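You operate a simulated robot arm through the tools that you are given. There is no shell and no other tool.

You are at the controls of a simulated robot arm. One attempt, no reset.

## Task
Rub off the stain under the hose coil on the round table.
Fine: slide the coil toward the olive mat till the stain is clear, use the grey rag and put it back, then slide the coil to mid table. What is to be rubbed or washed off counts as gone when no trace of it is left.

It is judged by the outcome, as a careful person would: the job done as asked, and still so three seconds after it is handed in. It fails if anything else is knocked over, pushed out of place, dropped, spilled or broken.

## Robot
A 6-joint arm with a four-finger gripper, fixed in place. Base frame: the origin is at the foot of the arm, x ahead of it, y to its left, z up. Units: mm, degrees, N and s.
With the tool pointing down near the work surface it reaches from about 260 to 380 mm from the base axis. Its first joint turns from -166.0 to 166.0 degrees. Payload 3.43 kg.
The TCP is the grasp point between the finger pads, 30 mm short of the fingertips. In the tool frame z runs along the fingers and y along their closing line. Largest opening 120 mm; the body of the gripper starts 85 mm behind the TCP.
Orientation is that of the tool frame in the base frame, as a unit quaternion [x, y, z, w]. With the fingers straight down and closing along the base's y, the tool's x points along the base's -x, its y along +y and its z along -z.

## Interface
- The arm moves only by the tool servo_tool. Its argument "motion" is a list of rows, each a list of 7 numbers: the gripper command, from -1 (shut) to 1 (fully open), values between in proportion, then the shift along the base's x, y, z in units of 25 mm (1.0 is 25 mm), then the turn, a rotation vector about the base's x, y, z in units of 5 degrees (1.0 is 5 degrees). In form: [[fingers, tx, ty, tz, wx, wy, wz], ...]. A call has 1 to 20 rows; each row shifts and turns the commanded pose from where the row before left it. A call with a number of a shift or a turn outside -1 to 1 is refused whole. A row lasts 0.2 s, in which the tool goes at most 50 mm and 8.6 degrees; a call with a longer step from one row to the next is refused whole, and so is a gripper value outside its range. A pose out of reach is approached as far as the arm can. The call stops where the force on the tool passes 40 N (or 10 N more than at its start, if that is more) or the arm is blocked; 0.2 s more then pass. The fingers move at their own pace and stop on an object; they squeeze with about 26 N. The grip force told is the motor's: it shows also when the fingers shut on nothing. Time passes only in rows, and 0.2 s behind the last, so rows that do not move let the fingers close. It gives the time, the measured TCP pose, the force on the tool (base axes), the opening and the grip force at its end, in the units of the frame above (readings bear some noise), with the torque about the TCP (base axes, N m) and any sound that the robot's microphone picked up, and new pictures: "views" is both (left out), scene, wrist or none.
- Cameras (640 x 400 px; columns grow to the right, rows downward): "scene" is fixed at [219.4, -651, 1466.7]; the picture's right is [0.91, -0.41, 0.00], its down [-0.32, -0.71, -0.63] and it looks along [0.26, 0.57, -0.78] (base axes); focal length 286 px, centre (320, 200). "wrist" rides on the gripper at [71, -17, -121] in the tool frame; the picture's right is [0.23, 0.97, 0.00], its down [-0.81, 0.19, -0.55] and it looks along [-0.54, 0.13, 0.83] (tool axes); focal length 275 px, centre (320, 200). There is no depth. A picture from a camera that has moved, and an enlarged one, comes with that camera's place and axes in the base frame and with its lens.
- slide_trunk(by): slides the trunk up (or, below 0, down) by that many mm; the arm rides with it, the base frame stays. It gives what a move gives, with no picture.
- inspect(camera, box): a new picture of the part [left, top, right, bottom] of that camera's present view, enlarged. No time passes.
- job_done(): hands the job in; it is judged then, once.

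Nothing tells you positions but the pictures and the camera data. Unless the task says otherwise, let go and move clear before handing in.

The tools are called after "Request:" as a command line: name --pt "numbers of a row" for each row, then --argument value for the rest, lists and objects as JSON in quotes. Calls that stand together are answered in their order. servo_tool: Moves the arm, as the interface text tells. Its arguments: {"type":"object","properties":{"motion":{"type":"array","items":{"type":"array","items":{"type":"number"}}},"views":{"type":"string","enum":["both","scene","wrist","none"]}},"required":["motion"]} The other tools are called the same way: slide_trunk (by) slides the trunk up or down; inspect (camera, box) takes an enlarged picture of a part of a camera's view; job_done () hands the job in.

At the start:

```text
clock: 0.0
tool_pos: [557.9, -0.6, 1065.6]
orientation: [0.0, 1.0, 0.0, 0.0]
ft_force: [0.6, 0.1, -0.4]
ft_torque: [0.01, -0.01, 0.01]
gripper_width: 120.2
finger_force: 0.1
trunk travel left (down, up): [-100.0, 340.0]
```

scene: 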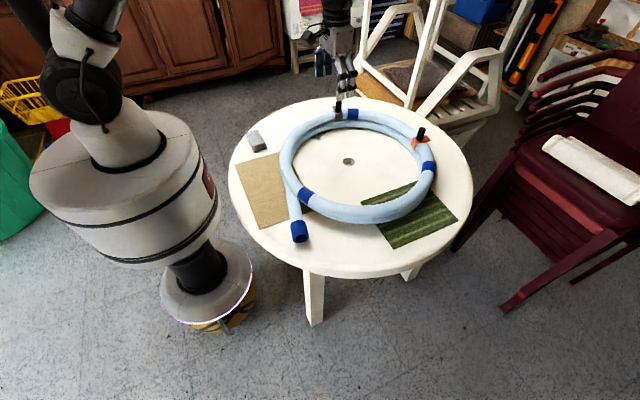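
wrist: 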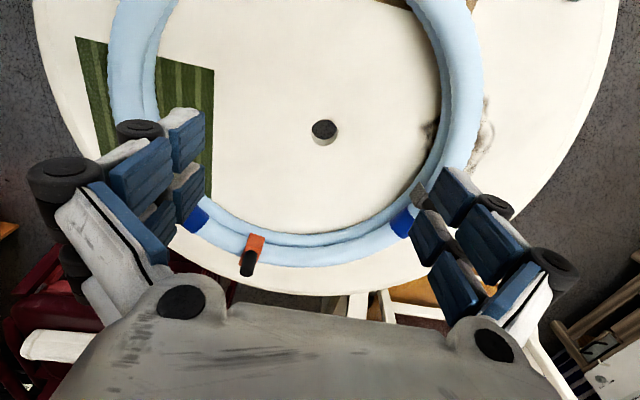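

I see a round white table with a light-blue hose coil on it, a tan mat, a green striped mat and a small grey block/rag near the far-left edge. I'll take enlarged views first to locate the stain, the rag and the coil.

Request:
inspect --camera "scene" --box '[220, 80, 480, 280]'

Request:
inspect --camera "wrist" --box '[320, 0, 640, 200]'

Request:
inspect --camera "wrist" --box '[0, 0, 640, 400]'

```text
2.00 times, centred on (350, 180) of scene
camera zoom: at [219.4, -651.0, 1466.7], right [0.91, -0.41, 0.0], down [-0.32, -0.71, -0.63], along [0.26, 0.57, -0.78], focal length 572 px, centre (260, 240)
```

zoom: 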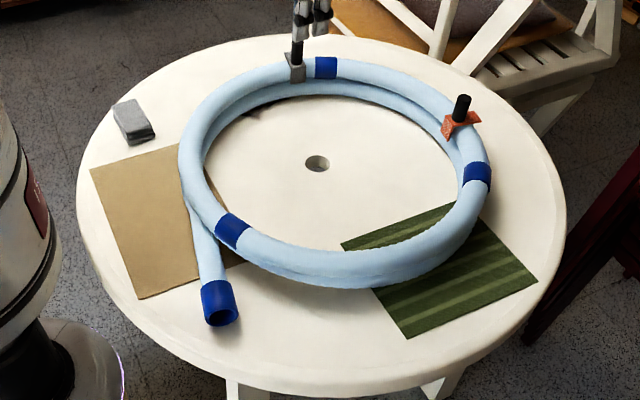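

```text
2.00 times, centred on (480, 100) of wrist
camera zoom: at [486.4, -16.7, 1185.8], right [-0.23, 0.97, 0.0], down [0.81, 0.19, 0.55], along [0.54, 0.13, -0.83], focal length 551 px, centre (0, 400)
```

zoom: 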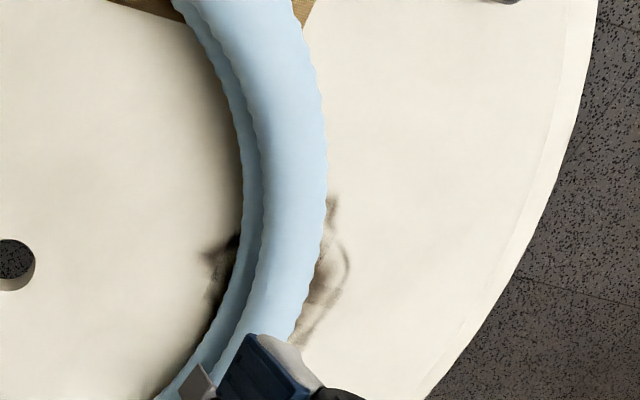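

```text
1.00 times, centred on (320, 200) of wrist (not enlarged: the box is as wide or as high as the picture)
camera zoom: at [486.4, -16.7, 1185.8], right [-0.23, 0.97, 0.0], down [0.81, 0.19, 0.55], along [0.54, 0.13, -0.83], focal length 275 px, centre (320, 200)
```

zoom: 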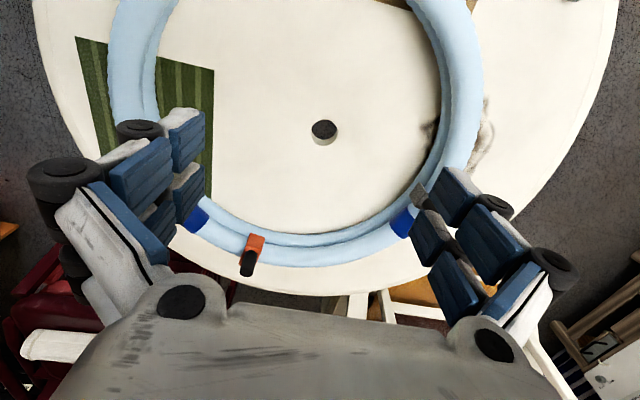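

The hole at mid table works out at about (650, 31, 708) with the table radius about 450. The stain is near (590, 285), under the hose's left side, and the rag is near (364, 283). Before moving the trunk I'll check how much room there is between the trunk and the table, and look closely at the rag and the clamps.

Request:
inspect --camera "scene" --box '[20, 80, 340, 330]'

Request:
inspect --camera "scene" --box '[300, 80, 460, 180]'

Request:
inspect --camera "scene" --box '[220, 110, 320, 250]'

Request:
inspect --camera "scene" --box '[0, 0, 400, 200]'

```text
1.60 times, centred on (180, 205) of scene
camera zoom: at [219.4, -651.0, 1466.7], right [0.91, -0.41, 0.0], down [-0.32, -0.71, -0.63], along [0.26, 0.57, -0.78], focal length 458 px, centre (544, 192)
```

zoom: 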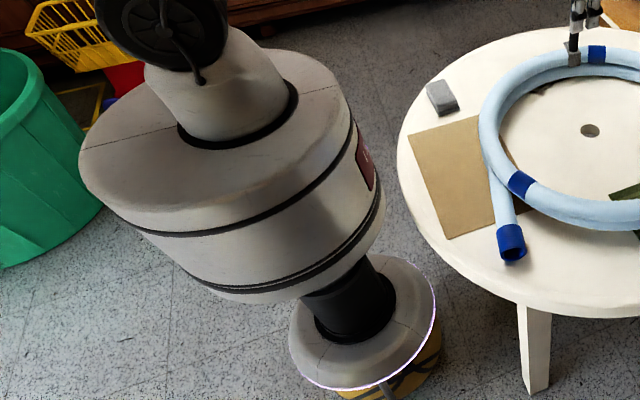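

```text
4.00 times, centred on (380, 130) of scene
camera zoom: at [219.4, -651.0, 1466.7], right [0.91, -0.41, 0.0], down [-0.32, -0.71, -0.63], along [0.26, 0.57, -0.78], focal length 1144 px, centre (80, 480)
```

zoom: 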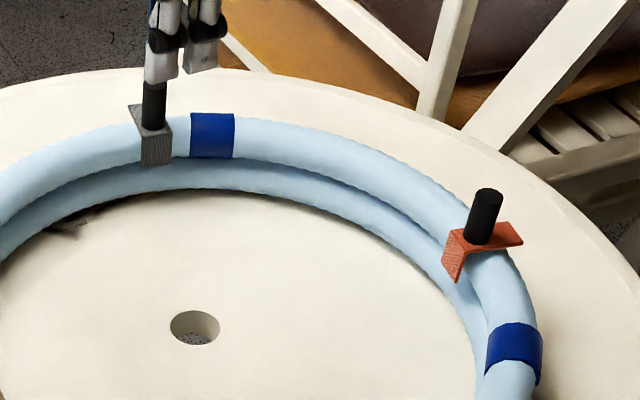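

```text
2.86 times, centred on (270, 180) of scene
camera zoom: at [219.4, -651.0, 1466.7], right [0.91, -0.41, 0.0], down [-0.32, -0.71, -0.63], along [0.26, 0.57, -0.78], focal length 817 px, centre (463, 257)
```

zoom: 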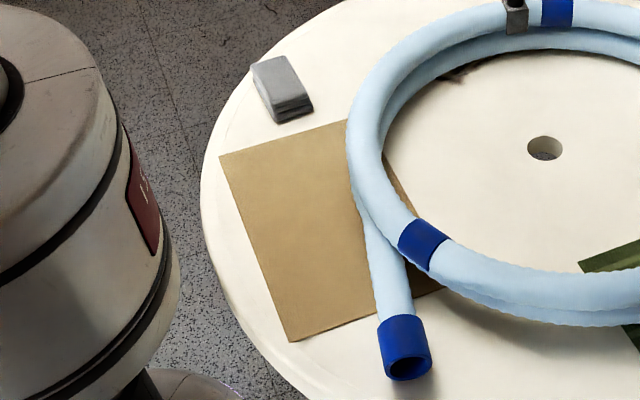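

```text
1.60 times, centred on (200, 100) of scene
camera zoom: at [219.4, -651.0, 1466.7], right [0.91, -0.41, 0.0], down [-0.32, -0.71, -0.63], along [0.26, 0.57, -0.78], focal length 458 px, centre (512, 360)
```

zoom: 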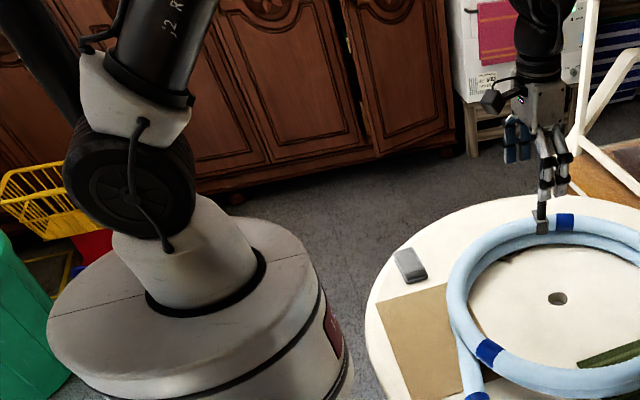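

The trunk body's underside is about 800 mm up and close to the table's near edge, so I'll be careful about lowering it. First I'll test how far the arm really reaches by moving the open gripper straight down over the empty middle of the coil, staying well above the table.

Request:
servo_tool --pt "0 0 0 -1 0 0 0" --pt "0 0 0 -1 0 0 0" --pt "0 0 0 -1 0 0 0" --pt "0 0 0 -1 0 0 0" --pt "0 0 0 -1 0 0 0" --views "both"

```text
clock: 1.2
tool_pos: [557.4, 0.6, 939.2]
orientation: [0.0, 1.0, 0.0, -0.001]
ft_force: [0.0, 0.8, -0.7]
ft_torque: [0.0, 0.03, 0.0]
gripper_width: 60.0
finger_force: 0.0
trunk travel left (down, up): [-100.0, 340.0]
camera wrist: at [486.8, -16.6, 1059.7], right [-0.23, 0.97, 0.0], down [0.81, 0.19, 0.55], along [0.54, 0.13, -0.83], focal length 275 px, centre (320, 200)
```

scene: 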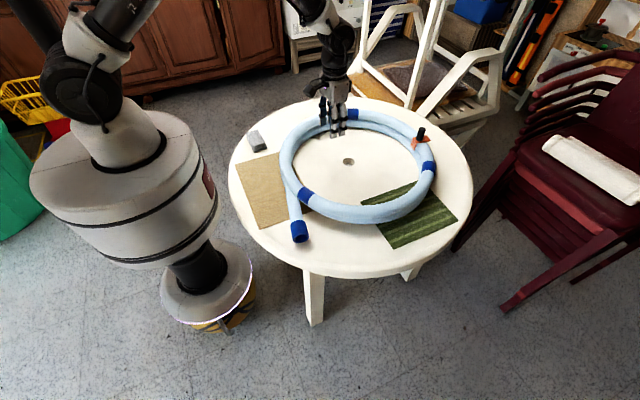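
wrist: 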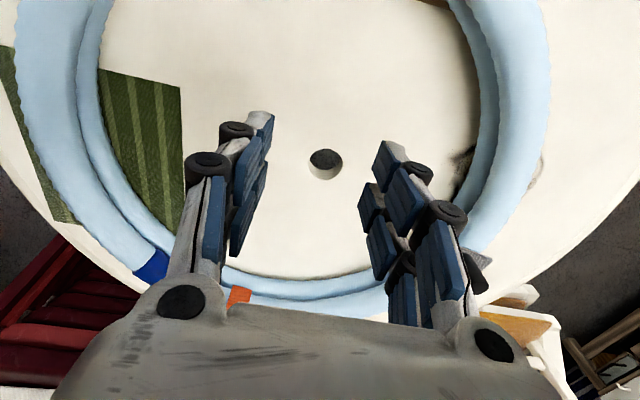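

It tracked exactly, so reach at 558 mm is fine at this height. I'll keep going down inside the coil's empty ring to find the limit.

Request:
servo_tool --pt "0 0 0 -1 0 0 0" --pt "0 0 0 -1 0 0 0" --pt "0 0 0 -1 0 0 0" --pt "0 0 0 -1 0 0 0" --views "both"

```text
clock: 2.2
tool_pos: [559.2, 0.3, 841.3]
orientation: [0.0, 1.0, 0.0, 0.001]
ft_force: [0.1, 0.5, -0.3]
ft_torque: [-0.02, 0.02, -0.04]
gripper_width: 59.9
finger_force: 0.1
trunk travel left (down, up): [-100.0, 340.0]
camera wrist: at [487.3, -16.7, 960.3], right [-0.23, 0.97, 0.0], down [0.81, 0.19, 0.55], along [0.54, 0.13, -0.83], focal length 275 px, centre (320, 200)
```

scene: 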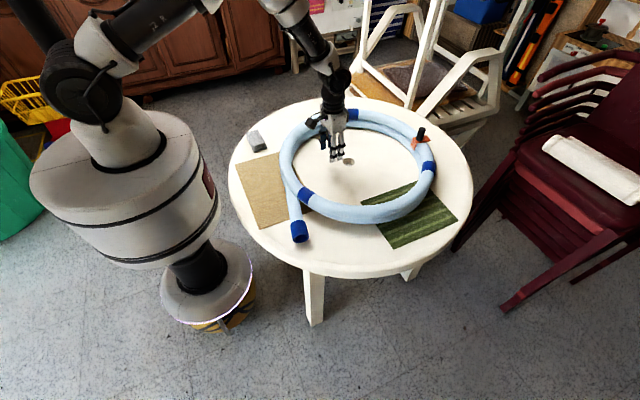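
wrist: 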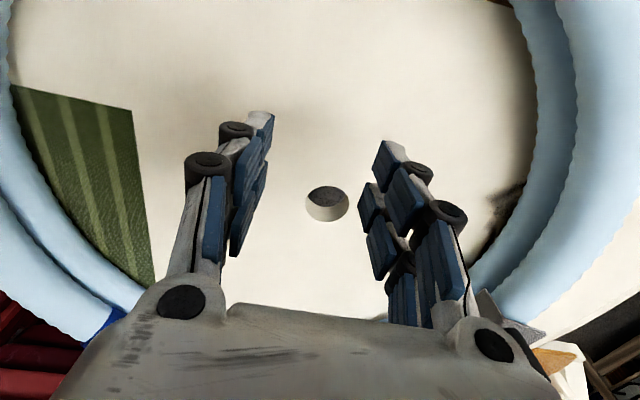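

Request:
servo_tool --pt "0 0 0 -1 0 0 0" --pt "0 0 0 -1 0 0 0" --pt "0 0 0 -0.8 0 0 0" --views "both"

```text
clock: 3.0
tool_pos: [557.1, 0.8, 770.5]
orientation: [0.0, 1.0, 0.0, 0.0]
ft_force: [0.3, -0.9, 0.8]
ft_torque: [-0.01, 0.0, -0.04]
gripper_width: 59.9
finger_force: 0.1
trunk travel left (down, up): [-100.0, 340.0]
camera wrist: at [486.4, -16.6, 890.5], right [-0.23, 0.97, 0.0], down [0.81, 0.19, 0.55], along [0.54, 0.13, -0.83], focal length 275 px, centre (320, 200)
```

scene: 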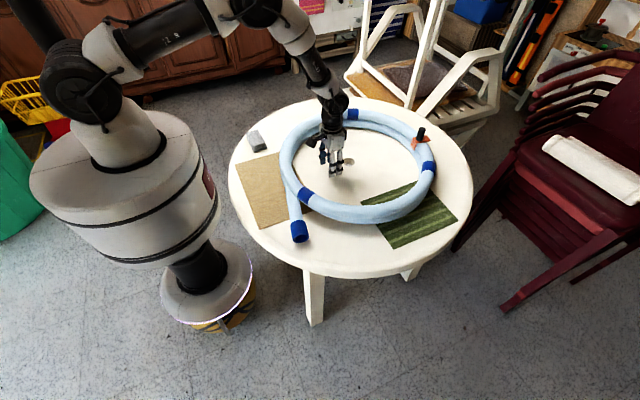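
wrist: 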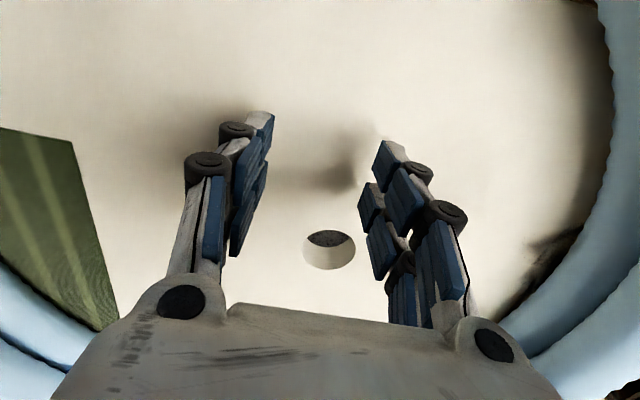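

Reach is much better than the stated figure. I'll raise a little and test outward along x above the coil.

Request:
servo_tool --pt "0 0 0 1 0 0 0" --pt "0 0 0 1 0 0 0" --pt "0 0 0 1 0 0 0" --pt "0 1 0 0.6 0 0 0" --pt "0 1 0 0 0 0 0" --pt "0 1 0 0 0 0 0" --pt "0 1 0 0 0 0 0" --pt "0 1 0 0 0 0 0" --views "both"

```text
clock: 4.8
tool_pos: [683.6, -0.8, 860.4]
orientation: [0.0, 1.0, 0.001, -0.001]
ft_force: [0.2, -0.1, 0.0]
ft_torque: [0.01, 0.03, 0.02]
gripper_width: 60.2
finger_force: 0.1
trunk travel left (down, up): [-100.0, 340.0]
camera wrist: at [612.0, -17.1, 980.4], right [-0.23, 0.97, 0.0], down [0.81, 0.19, 0.55], along [0.54, 0.13, -0.83], focal length 275 px, centre (320, 200)
```

scene: 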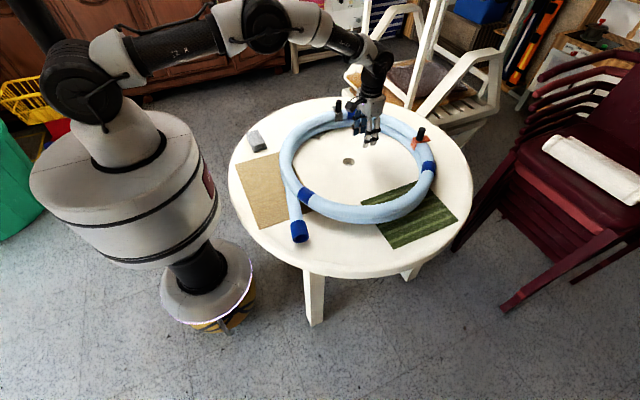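
wrist: 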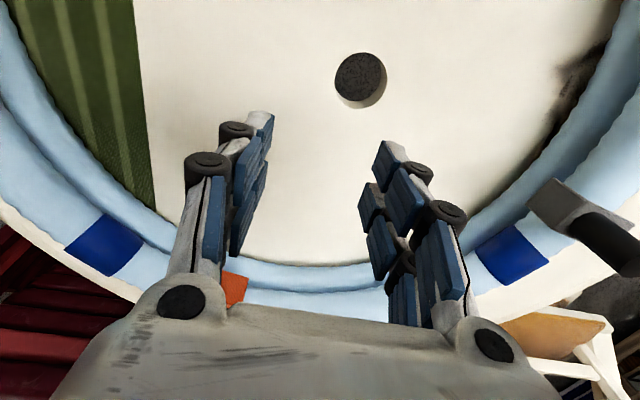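

Reach is fine out to at least 684 mm here. Next I'll move the wrist camera to look at the stain and the left side of the coil, staying high.

Request:
servo_tool --pt "0 -0.9 0.8 0.8 0 0 0" --pt "0 -0.9 0.8 0.8 0 0 0" --pt "0 -0.9 0.8 0.8 0 0 0" --pt "0 -0.9 0.8 0.8 0 0 0" --pt "0 -0.9 0.8 0.8 0 0 0" --pt "0 -0.9 0.8 0 0 0 0" --pt "0 -0.9 0.8 0 0 0 0" --pt "0 -0.9 0.8 0 0 0 0" --pt "0 -0.9 0.8 0 0 0 0" --pt "0 -0.9 0.8 0 0 0 0" --views "both"

```text
clock: 7.0
tool_pos: [457.0, 200.0, 960.6]
orientation: [0.001, 1.0, 0.001, 0.0]
ft_force: [-0.5, -0.3, 0.4]
ft_torque: [-0.02, 0.02, -0.01]
gripper_width: 59.8
finger_force: 0.0
trunk travel left (down, up): [-100.0, 340.0]
camera wrist: at [386.3, 183.2, 1080.6], right [-0.23, 0.97, 0.0], down [0.81, 0.19, 0.55], along [0.54, 0.13, -0.83], focal length 275 px, centre (320, 200)
```

scene: 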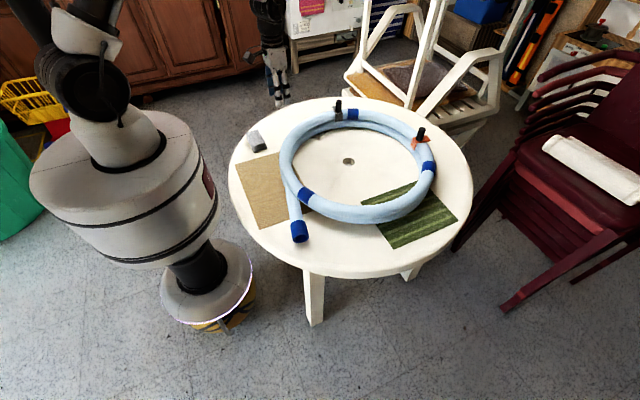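
wrist: 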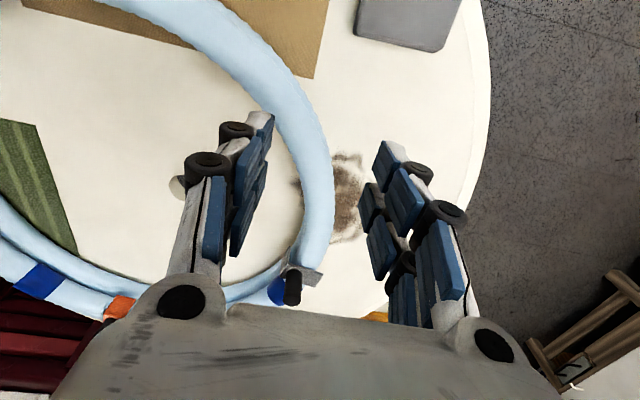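

The stain is visible at both sides of the hose, spanning roughly x 540–690 and y 200–330. The grey rag is a block near (366, 275). I'll move back so that the whole rag is in the wrist view.

Request:
servo_tool --pt "0 -0.9 0.2 0 0 0 0" --pt "0 -0.9 0.2 0 0 0 0" --pt "0 -0.9 0.2 0 0 0 0" --pt "0 -0.9 0.2 0 0 0 0" --pt "0 -0.9 0.2 0 0 0 0" --pt "0 -0.9 0.2 0 0 0 0" --pt "0 -0.9 0.2 0 0 0 0" --views "both"

```text
clock: 8.6
tool_pos: [299.8, 235.3, 962.2]
orientation: [0.0, 1.0, -0.001, 0.001]
ft_force: [-0.5, -0.1, -0.4]
ft_torque: [0.01, -0.01, 0.01]
gripper_width: 60.2
finger_force: 0.1
trunk travel left (down, up): [-100.0, 340.0]
camera wrist: at [228.9, 217.9, 1081.2], right [-0.23, 0.97, 0.0], down [0.81, 0.19, 0.55], along [0.54, 0.13, -0.83], focal length 275 px, centre (320, 200)
```

scene: 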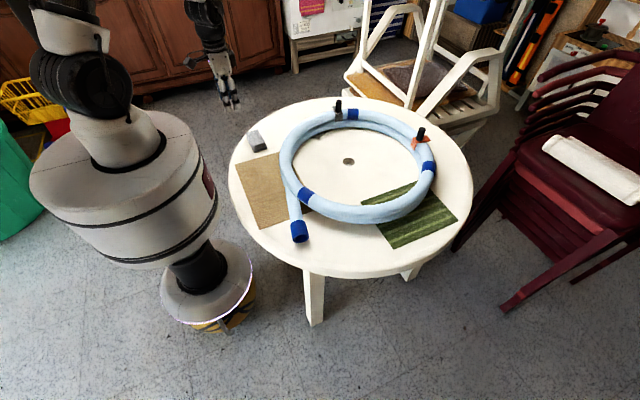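
wrist: 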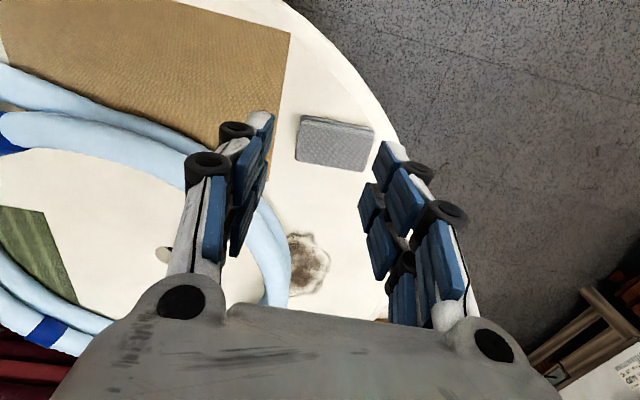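

Request:
inspect --camera "wrist" --box '[240, 80, 400, 180]'

Request:
inspect --camera "wrist" --box '[220, 200, 380, 300]'

Request:
inspect --camera "scene" --box '[230, 120, 310, 170]'

```text
4.00 times, centred on (320, 130) of wrist
camera zoom: at [228.9, 217.9, 1081.2], right [-0.23, 0.97, 0.0], down [0.81, 0.19, 0.55], along [0.54, 0.13, -0.83], focal length 1101 px, centre (320, 480)
```

zoom: 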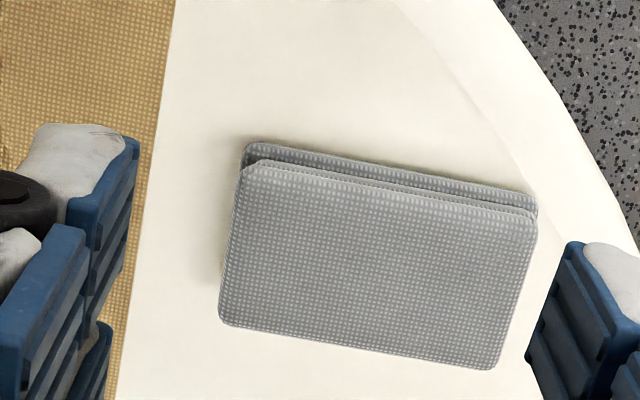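

```text
4.00 times, centred on (300, 250) of wrist
camera zoom: at [228.9, 217.9, 1081.2], right [-0.23, 0.97, 0.0], down [0.81, 0.19, 0.55], along [0.54, 0.13, -0.83], focal length 1101 px, centre (400, 0)
```

zoom: 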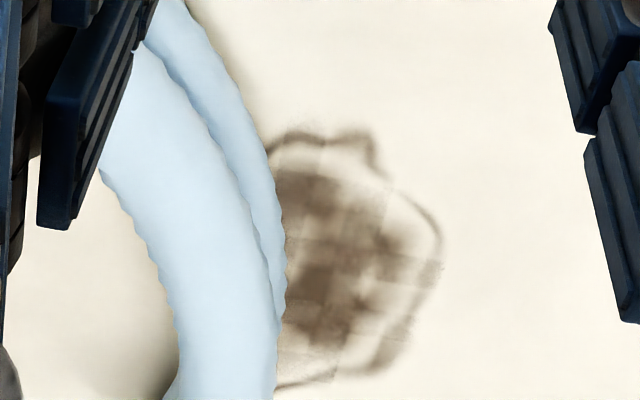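

```text
8.00 times, centred on (270, 145) of scene
camera zoom: at [219.4, -651.0, 1466.7], right [0.91, -0.41, 0.0], down [-0.32, -0.71, -0.63], along [0.26, 0.57, -0.78], focal length 2288 px, centre (720, 640)
```

zoom: 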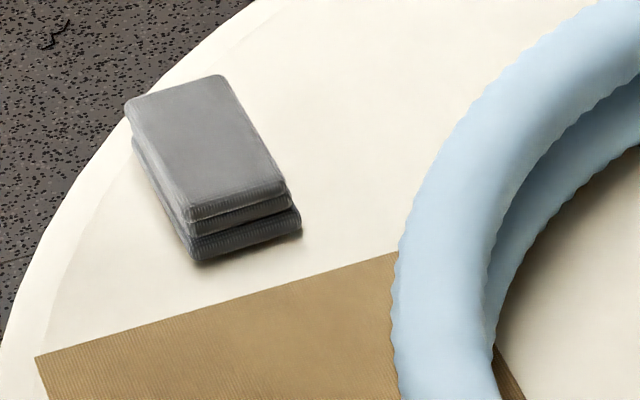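

The rag is a folded cloth about 57 × 96 × 30 mm, centred at (366, 271), with its long side along y. The coil's centre is near (646, -9), with an outer radius of about 265 and its top at about 803.

I'll turn the gripper so its two open fingers straddle the push line, then push the coil from outside its left limb toward the olive mat.

Request:
servo_tool --pt "0.8 0.54 0.13 0 0 0 1" --pt "0.8 0.54 0.13 0 0 0 1" --pt "0.8 0.54 0.13 0 0 0 1" --pt "0.8 0.54 0.13 0 0 0 1" --pt "0.8 0.54 0.13 0 0 0 1" --pt "0.8 0.54 0.13 0 0 0 1" --pt "0.8 0.54 0.13 0 0 0 1" --pt "0.8 0.54 0.13 0 0 0 1" --pt "0.8 0.54 0.13 0 0 0 1" --pt "0.8 0.54 0.13 0 0 0 1" --pt "0.8 0.54 0.13 0 0 0 1" --pt "0.8 0.54 0.13 0 0 0 1" --pt "0.8 0.54 0.13 0 0 0 1" --pt "0.8 0.54 0.13 0 0 0 1" --pt "0.8 0.54 0.13 0 0 0 1" --pt "0.8 0.54 0.13 0 0 0 1" --pt "0.8 0.54 0.13 0 0 0 1" --pt "0.8 0.54 0.13 0 0 0 1" --pt "0.8 0.54 0.13 0 0 0 1" --pt "0.8 0.54 0.13 0 0 0 1" --views "both"

```text
clock: 12.8
tool_pos: [571.0, 299.2, 960.9]
orientation: [0.767, -0.642, 0.001, -0.001]
ft_force: [-0.6, 0.0, -0.6]
ft_torque: [0.01, 0.03, 0.03]
gripper_width: 108.0
finger_force: 0.1
trunk travel left (down, up): [-100.0, 340.0]
camera wrist: at [600.3, 231.6, 1080.3], right [-0.92, -0.4, 0.0], down [-0.33, 0.76, 0.55], along [-0.22, 0.51, -0.83], focal length 275 px, centre (320, 200)
```

scene: 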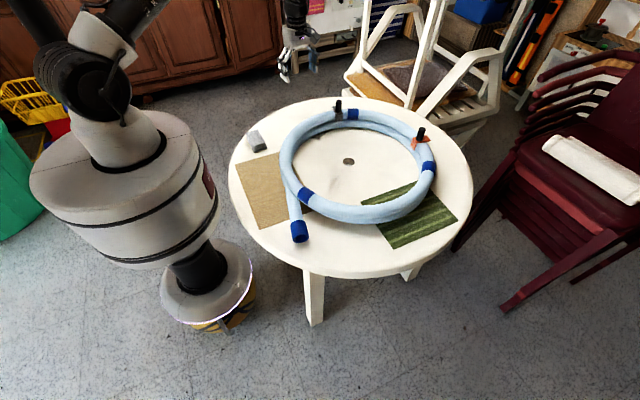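
wrist: 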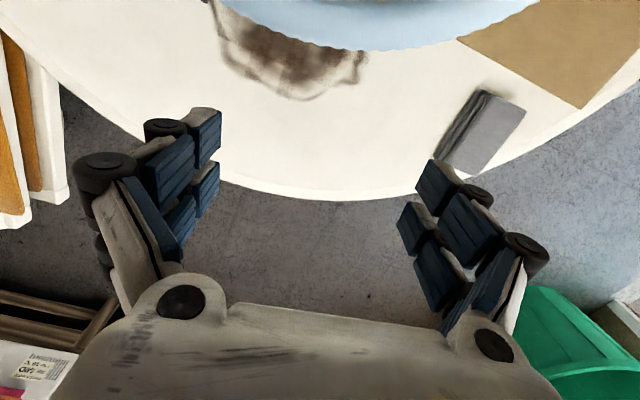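

Request:
inspect --camera "wrist" --box '[180, 0, 420, 150]'

```text
2.67 times, centred on (300, 75) of wrist
camera zoom: at [600.3, 231.6, 1080.3], right [-0.92, -0.4, 0.0], down [-0.33, 0.76, 0.55], along [-0.22, 0.51, -0.83], focal length 734 px, centre (373, 533)
```

zoom: 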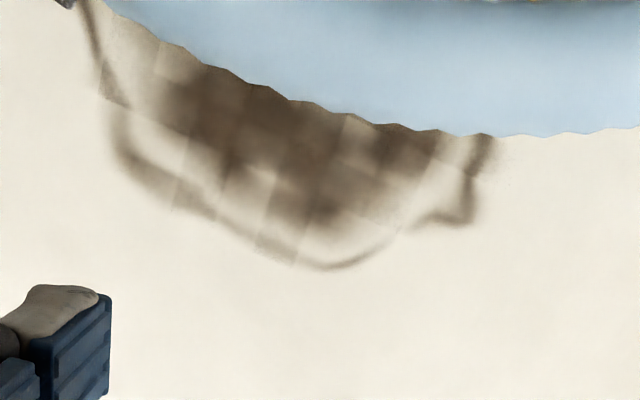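

The stain spans x 525–715 and extends out to y ≈ 330. I'll trim the yaw so the push line runs through the coil's centre, then lower the open fingers beside the coil's outer edge without touching the table.

Request:
servo_tool --pt "0.8 0 0 -1 0 0 0.86" --pt "0.8 0 0 -1 0 0 0" --pt "0.8 0 0 -1 0 0 0" --pt "0.8 0 0 -1 0 0 0" --pt "0.8 0 0 -1 0 0 0" --pt "0.8 0 0 -1 0 0 0" --pt "0.8 0 0 -1 0 0 0" --views "both"

```text
clock: 14.4
tool_pos: [570.2, 299.7, 784.5]
orientation: [0.789, -0.614, 0.0, -0.001]
ft_force: [0.6, -0.3, 0.4]
ft_torque: [0.02, -0.01, 0.02]
gripper_width: 107.8
finger_force: 0.0
trunk travel left (down, up): [-100.0, 340.0]
camera wrist: at [604.4, 234.0, 904.3], right [-0.89, -0.46, 0.0], down [-0.39, 0.74, 0.55], along [-0.26, 0.49, -0.83], focal length 275 px, centre (320, 200)
```

scene: 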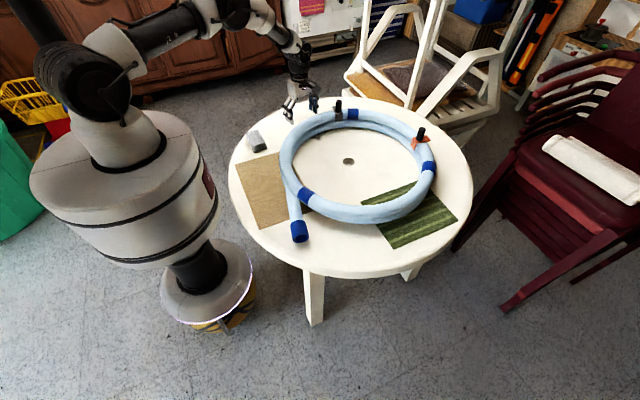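
wrist: 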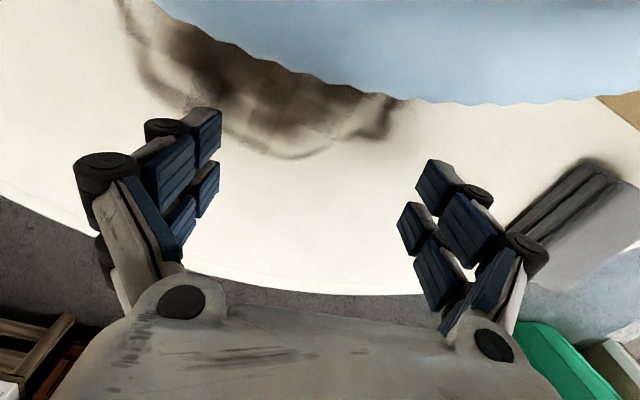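

Request:
servo_tool --pt "0.8 0 0 -0.65 0 0 0" --pt "0.8 0 0 -0.6 0 0 0" --pt "0.8 0.125 -0.484 0 0 0 0" --views "both"

Request:
inspect --camera "scene" --box '[260, 70, 420, 170]'

```text
clock: 15.2
tool_pos: [573.2, 286.6, 754.0]
orientation: [0.79, -0.614, 0.0, 0.0]
ft_force: [-1.0, -0.3, -0.4]
ft_torque: [-0.02, -0.01, -0.02]
gripper_width: 107.9
finger_force: 0.1
trunk travel left (down, up): [-100.0, 340.0]
camera wrist: at [607.1, 221.8, 874.0], right [-0.89, -0.46, 0.0], down [-0.39, 0.74, 0.55], along [-0.26, 0.49, -0.83], focal length 275 px, centre (320, 200)
```

scene: 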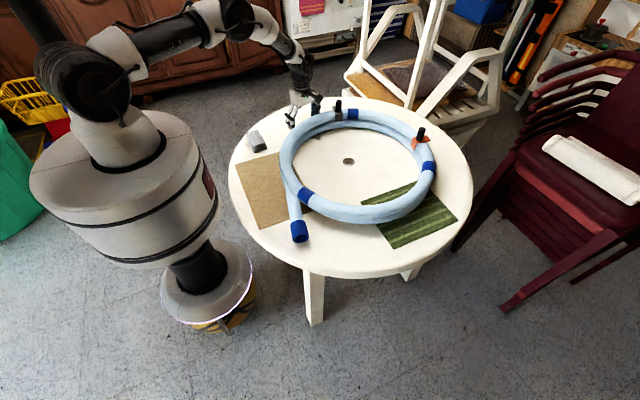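
wrist: 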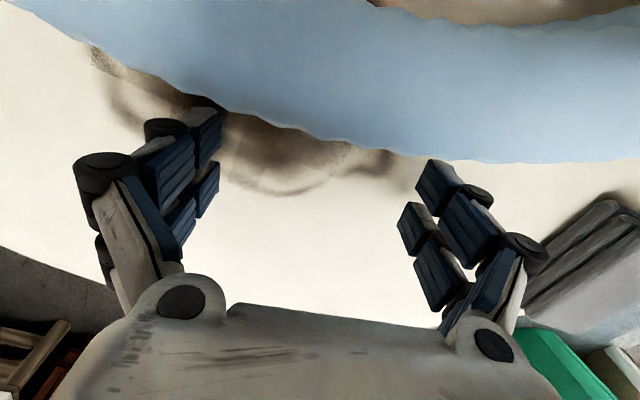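

```text
4.00 times, centred on (340, 120) of scene
camera zoom: at [219.4, -651.0, 1466.7], right [0.91, -0.41, 0.0], down [-0.32, -0.71, -0.63], along [0.26, 0.57, -0.78], focal length 1144 px, centre (240, 520)
```

zoom: 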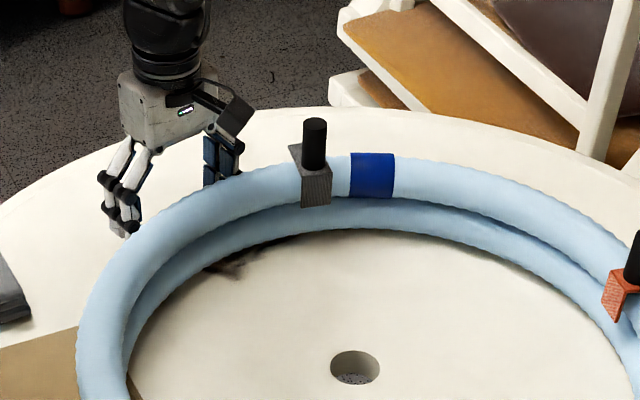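

The fingers are in place beside the hose. I'll advance slowly along (0.25, -0.97) until they make contact.

Request:
servo_tool --pt "0.8 0.1 -0.387 0 0 0 0" --pt "0.8 0.1 -0.387 0 0 0 0" --pt "0.8 0.1 -0.387 0 0 0 0" --pt "0.8 0.1 -0.387 0 0 0 0" --views "both"

```text
clock: 16.2
tool_pos: [582.4, 248.6, 753.5]
orientation: [0.789, -0.614, 0.0, 0.0]
ft_force: [-0.3, 5.4, 1.3]
ft_torque: [-0.04, 0.07, -0.28]
gripper_width: 108.4
finger_force: 1.2
trunk travel left (down, up): [-100.0, 340.0]
camera wrist: at [617.4, 182.8, 874.5], right [-0.89, -0.46, 0.0], down [-0.39, 0.74, 0.55], along [-0.26, 0.49, -0.83], focal length 275 px, centre (320, 200)
```

scene: 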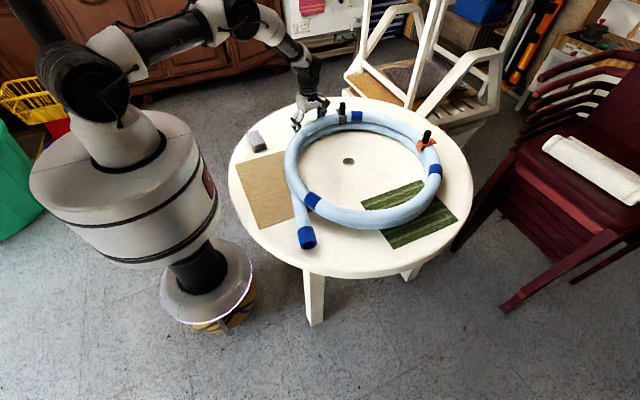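
wrist: 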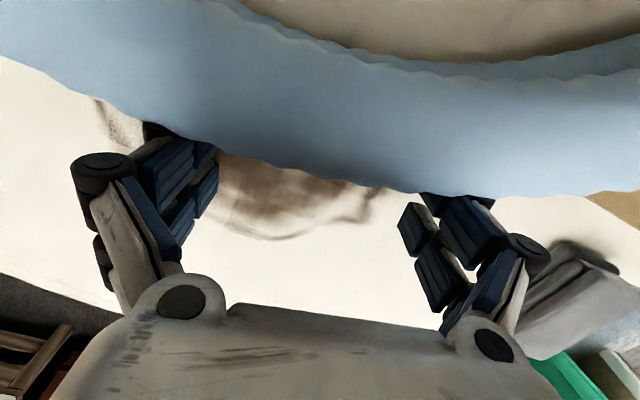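

Contact made at about 5 N, and the coil slides freely with no odd motion. I'll keep pushing.

Request:
servo_tool --pt "0.8 0.1 -0.387 0 0 0 0" --pt "0.8 0.1 -0.387 0 0 0 0" --pt "0.8 0.1 -0.387 0 0 0 0" --pt "0.8 0.1 -0.387 0 0 0 0" --views "both"

```text
clock: 17.2
tool_pos: [592.3, 209.4, 754.8]
orientation: [0.789, -0.614, -0.001, -0.001]
ft_force: [-1.0, 3.9, 0.5]
ft_torque: [0.08, 0.04, -0.26]
gripper_width: 108.5
finger_force: 0.9
trunk travel left (down, up): [-100.0, 340.0]
camera wrist: at [627.1, 143.9, 874.3], right [-0.89, -0.46, 0.0], down [-0.39, 0.74, 0.55], along [-0.26, 0.49, -0.83], focal length 275 px, centre (320, 200)
```

scene: 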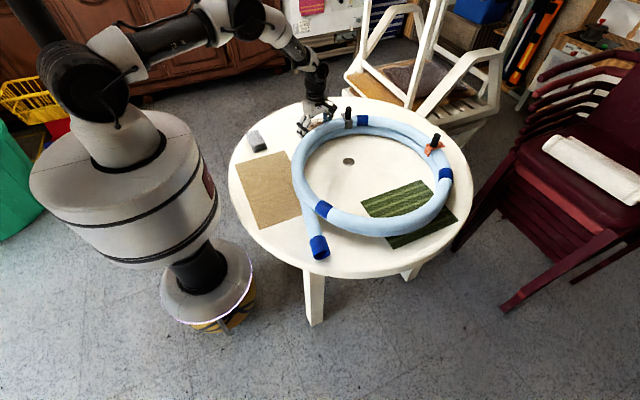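
wrist: 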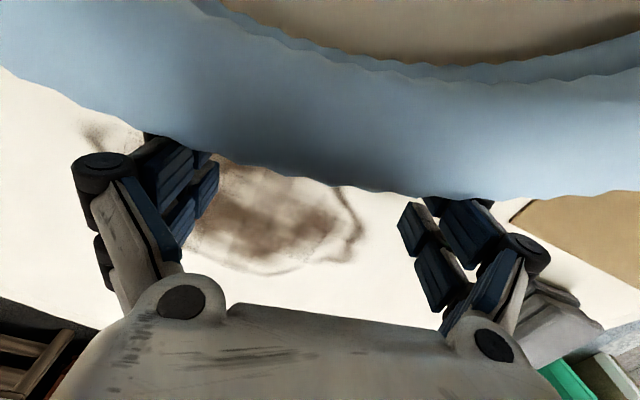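

Request:
servo_tool --pt "0.8 0.1 -0.387 0 0 0 0" --pt "0.8 0.1 -0.387 0 0 0 0" --pt "0.8 0.1 -0.387 0 0 0 0" --pt "0.8 0.1 -0.387 0 0 0 0" --views "both"

Request:
inspect --camera "scene" --box '[230, 80, 490, 280]'

```text
clock: 18.2
tool_pos: [603.2, 170.9, 754.6]
orientation: [0.79, -0.613, 0.0, 0.0]
ft_force: [-2.5, 4.0, 0.6]
ft_torque: [0.08, 0.06, -0.28]
gripper_width: 108.8
finger_force: 0.8
trunk travel left (down, up): [-100.0, 340.0]
camera wrist: at [637.4, 105.1, 874.8], right [-0.89, -0.46, 0.0], down [-0.39, 0.74, 0.55], along [-0.26, 0.49, -0.83], focal length 275 px, centre (320, 200)
```

scene: 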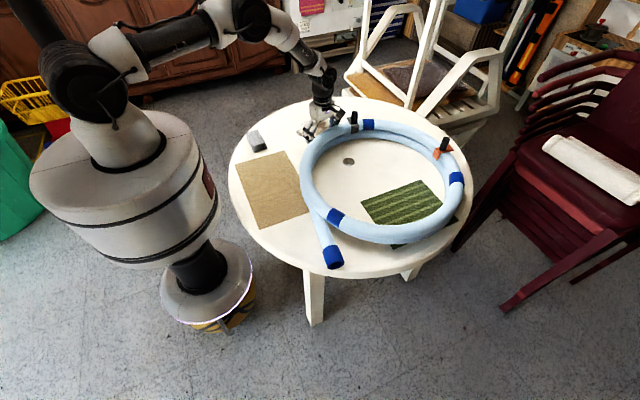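
wrist: 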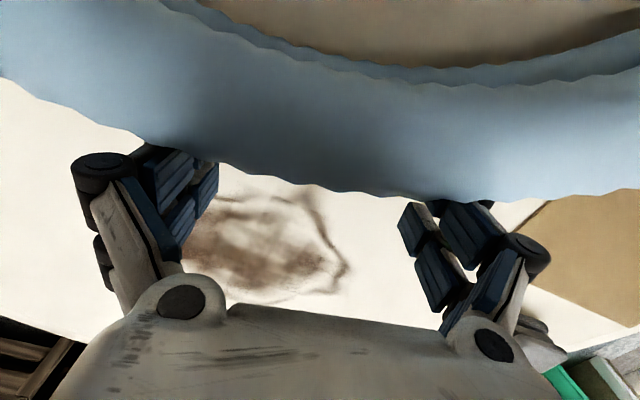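

```text
2.00 times, centred on (360, 180) of scene
camera zoom: at [219.4, -651.0, 1466.7], right [0.91, -0.41, 0.0], down [-0.32, -0.71, -0.63], along [0.26, 0.57, -0.78], focal length 572 px, centre (240, 240)
```

zoom: 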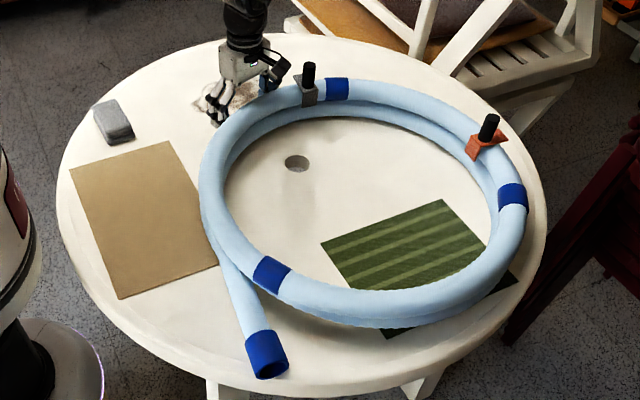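

The coil has moved about 85 mm and its tail cuff is now near the table edge. I'll back off and rise to check whether the whole stain is clear before pushing any farther.

Request:
servo_tool --pt "0.8 -0.1 0.387 0 0 0 0" --pt "0.8 -0.2 0.774 0 0 0 0" --pt "0.8 -0.1 0.387 0.6 0 0 0" --pt "0.8 0 0 1 0 0 0" --pt "0.8 0 0 1 0 0 0" --pt "0.8 0 0 1 0 0 0" --pt "0.8 0 0 1 0 0 0" --pt "0.8 0 0 1 0 0 0" --pt "0.8 0 -0.6 1 0 0 0" --pt "0.8 0 -1 0.5 0 0 0" --pt "0.8 0 -1 0 0 0 0" --pt "0.8 0 -1 0 0 0 0" --views "both"

```text
clock: 20.8
tool_pos: [593.1, 120.0, 931.4]
orientation: [0.79, -0.613, 0.0, 0.0]
ft_force: [-0.4, -0.5, -0.6]
ft_torque: [-0.01, 0.0, 0.02]
gripper_width: 107.9
finger_force: 0.2
trunk travel left (down, up): [-100.0, 340.0]
camera wrist: at [627.8, 54.1, 1052.1], right [-0.89, -0.46, 0.0], down [-0.39, 0.74, 0.55], along [-0.26, 0.49, -0.83], focal length 275 px, centre (320, 200)
```

scene: 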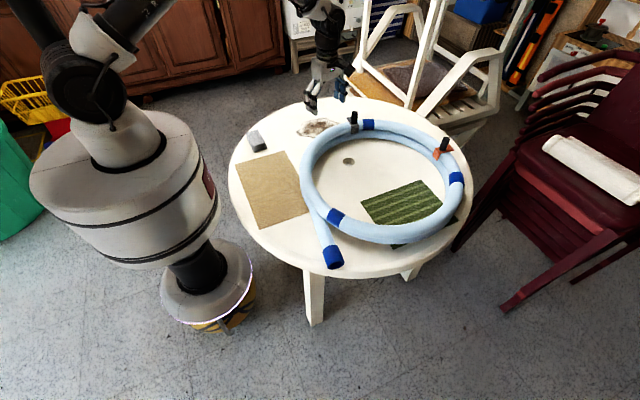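
wrist: 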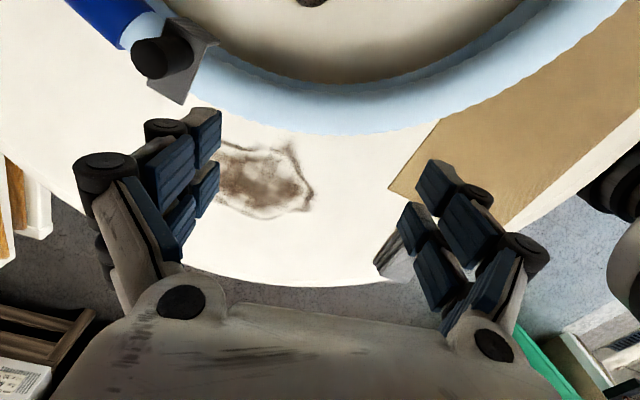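

Request:
inspect --camera "wrist" --box '[120, 20, 360, 240]'

Request:
inspect --camera "scene" --box '[270, 90, 390, 170]'

```text
1.82 times, centred on (240, 130) of wrist
camera zoom: at [627.8, 54.1, 1052.1], right [-0.89, -0.46, 0.0], down [-0.39, 0.74, 0.55], along [-0.26, 0.49, -0.83], focal length 500 px, centre (466, 327)
```

zoom: 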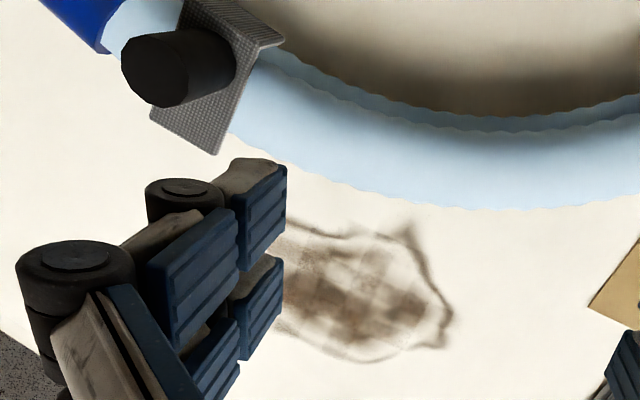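

```text
5.00 times, centred on (330, 130) of scene
camera zoom: at [219.4, -651.0, 1466.7], right [0.91, -0.41, 0.0], down [-0.32, -0.71, -0.63], along [0.26, 0.57, -0.78], focal length 1430 px, centre (270, 550)
```

zoom: 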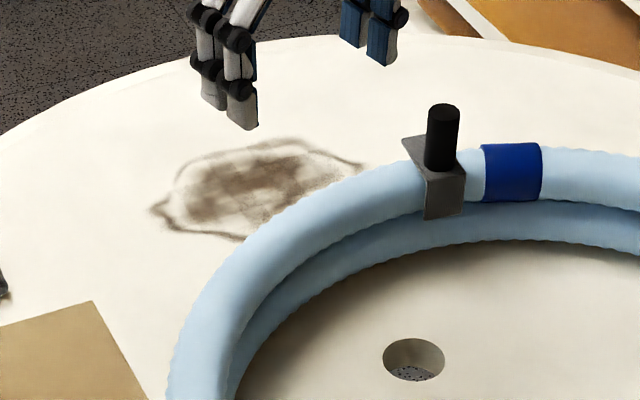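

The whole stain is now visible, with roughly 30 mm between it and the coil. I'd like a little more room for the hand and camera while wiping, so I'll push the coil about 15 mm farther, which still leaves it well on the table.

Request:
servo_tool --pt "0.8 -0.1 0.967 0 0 0 0" --pt "0.8 -0.1 0.967 0 0 0 0" --pt "0.8 -0.1 0.967 0 0 0 0" --pt "0.8 -0.1 0.967 0 0 0 0" --pt "0.8 -0.1 0.967 0 0 0 0" --pt "0.8 -0.1 0.967 0 0 0 0" --pt "0.8 0 0 -1 0 0 0" --pt "0.8 0 0 -1 0 0 0" --pt "0.8 0 0 -1 0 0 0" --pt "0.8 0 0 -1 0 0 0" --pt "0.8 0 0 -1 0 0 0" --pt "0.8 0 0 -1 0 0 0" --pt "0.8 0 0 -1 0 0 0" --views "none"

Request:
servo_tool --pt "0.8 0.2 -0.774 0 0 0 0" --pt "0.8 0.2 -0.774 0 0 0 0" --pt "0.8 0.2 -0.774 0 0 0 0" --pt "0.8 0.1 -0.387 0 0 0 0" --pt "0.8 0.1 -0.387 0 0 0 0" --pt "0.8 0.1 -0.387 0 0 0 0" --pt "0.8 0.1 -0.387 0 0 0 0" --pt "0.8 0.1 -0.387 0 0 0 0" --views "both"

```text
clock: 23.6
tool_pos: [577.7, 264.0, 756.4]
orientation: [0.79, -0.613, 0.0, 0.0]
ft_force: [0.3, 0.0, 0.1]
ft_torque: [0.01, 0.0, 0.01]
gripper_width: 107.8
finger_force: 0.0
trunk travel left (down, up): [-100.0, 340.0]
```

```text
clock: 25.4
tool_pos: [605.1, 158.4, 756.6]
orientation: [0.789, -0.614, 0.0, -0.001]
ft_force: [-2.0, 3.1, 0.6]
ft_torque: [0.02, 0.07, -0.25]
gripper_width: 109.1
finger_force: 0.4
trunk travel left (down, up): [-100.0, 340.0]
camera wrist: at [640.0, 93.0, 877.4], right [-0.89, -0.46, 0.0], down [-0.39, 0.74, 0.55], along [-0.26, 0.49, -0.83], focal length 275 px, centre (320, 200)
```

scene: 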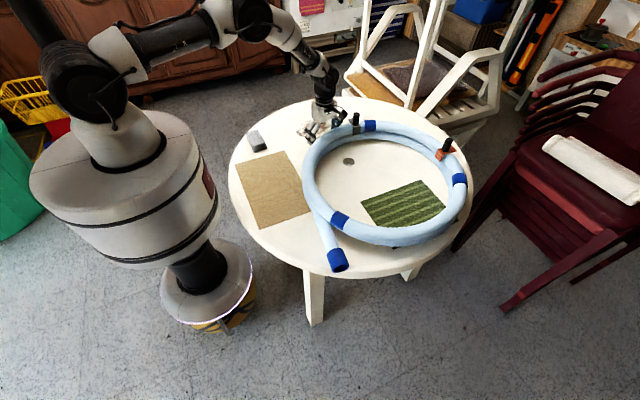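
wrist: 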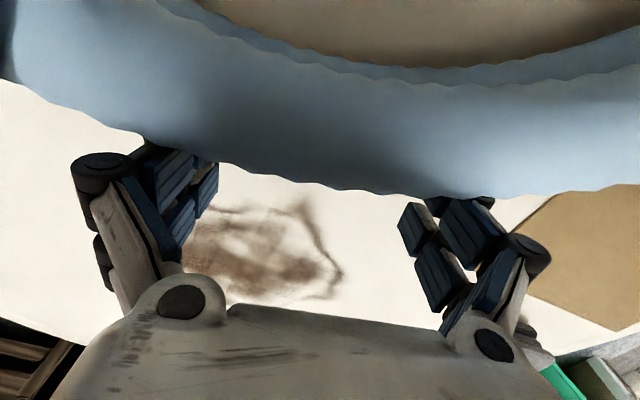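

The stain is fully clear and the coil is at about (672, -102). I'll back off, rise, and go over the rag with the tool turned to close across the rag's 57 mm width and leaned 25° outward for reach.

Request:
servo_tool --pt "1 -0.2 0.774 0 0 0 0" --pt "1 -0.2 0.774 0 0 0 0" --pt "1 -0.2 0.774 0 0 0 0" --pt "1 0 0 1 0 0 0" --pt "1 0 0 1 0 0 0" --pt "1 0 0 1 0 0 0" --pt "1 0 0 1 0 0 0" --pt "1 0 0 1 0 0 0" --pt "1 -0.9 0.18 0 0 0 -0.8" --pt "1 -0.9 0.18 0 0 0 -0.8" --pt "1 -0.9 0.18 0 0 0 -0.76" --pt "1 -0.9 0.18 0 1 0.045 0" --pt "1 -0.9 0.18 0 1 0.045 0" --pt "1 -0.9 0.18 0 1 0.045 0" --pt "1 -0.9 0.18 0 1 0.045 0" --pt "1 -0.9 0.18 0 1 0.045 0" --pt "1 -0.9 0.18 0 0 0 0" --pt "1 -0.9 0.18 0 0 0 0" --views "both"

```text
clock: 29.2
tool_pos: [365.1, 260.0, 881.7]
orientation: [0.705, -0.675, -0.156, -0.151]
ft_force: [0.1, -0.2, -0.6]
ft_torque: [-0.01, -0.02, 0.02]
gripper_width: 120.1
finger_force: 0.0
trunk travel left (down, up): [-100.0, 340.0]
camera wrist: at [387.3, 146.0, 960.7], right [-0.96, -0.25, -0.1], down [-0.21, 0.49, 0.84], along [-0.16, 0.83, -0.53], focal length 275 px, centre (320, 200)
```

scene: 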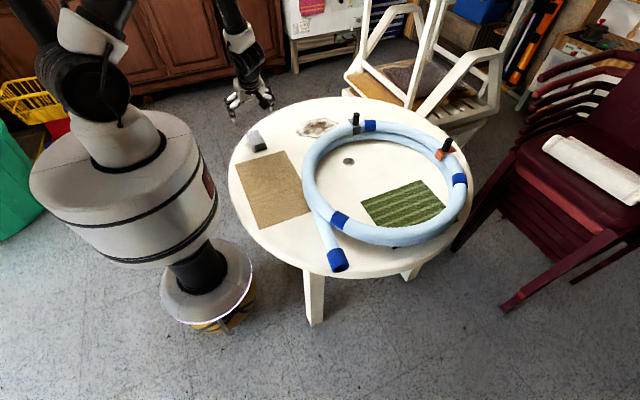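
wrist: 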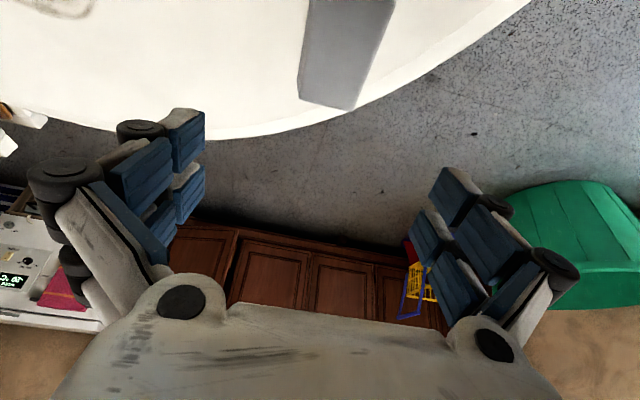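

Request:
servo_tool --pt "1 0 0.08 -1 0 0 0" --pt "1 0.04 0 -1 0 0 0" --pt "1 0 0 -1 0 0 0" --pt "1 0 0 -0.8 0 0 0" --views "both"

Request:
inspect --camera "scene" --box '[210, 80, 330, 180]'

```text
clock: 30.2
tool_pos: [367.3, 263.5, 786.2]
orientation: [0.705, -0.675, -0.158, -0.148]
ft_force: [0.4, -0.4, 0.2]
ft_torque: [0.01, -0.02, 0.02]
gripper_width: 119.9
finger_force: 0.1
trunk travel left (down, up): [-100.0, 340.0]
camera wrist: at [390.4, 148.4, 865.5], right [-0.96, -0.25, -0.09], down [-0.21, 0.49, 0.84], along [-0.17, 0.83, -0.53], focal length 275 px, centre (320, 200)
```

scene: 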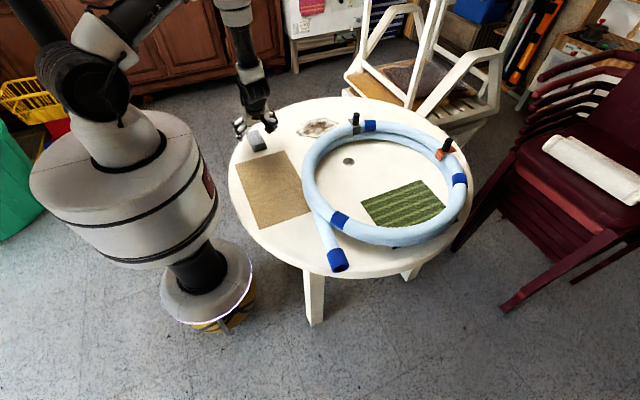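
wrist: 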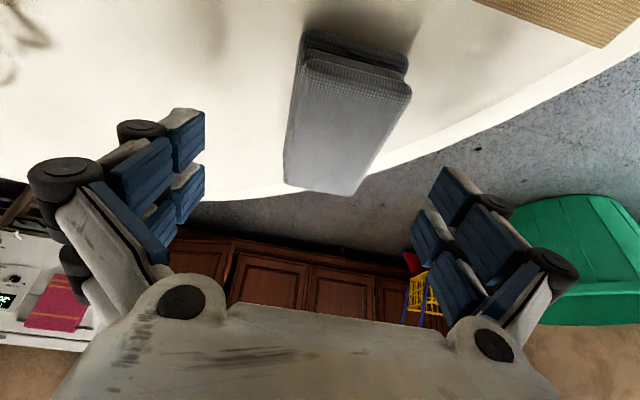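

```text
4.00 times, centred on (270, 130) of scene
camera zoom: at [219.4, -651.0, 1466.7], right [0.91, -0.41, 0.0], down [-0.32, -0.71, -0.63], along [0.26, 0.57, -0.78], focal length 1144 px, centre (520, 480)
```

zoom: 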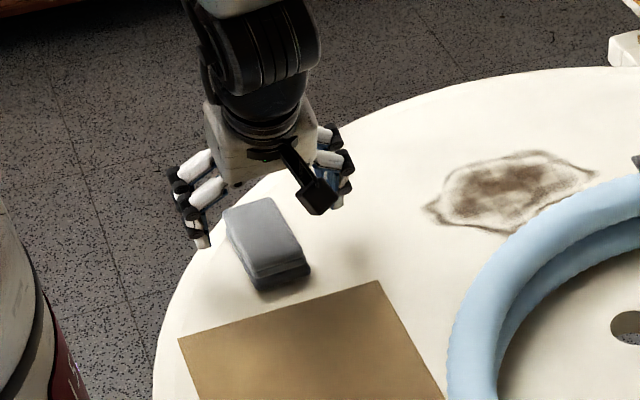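

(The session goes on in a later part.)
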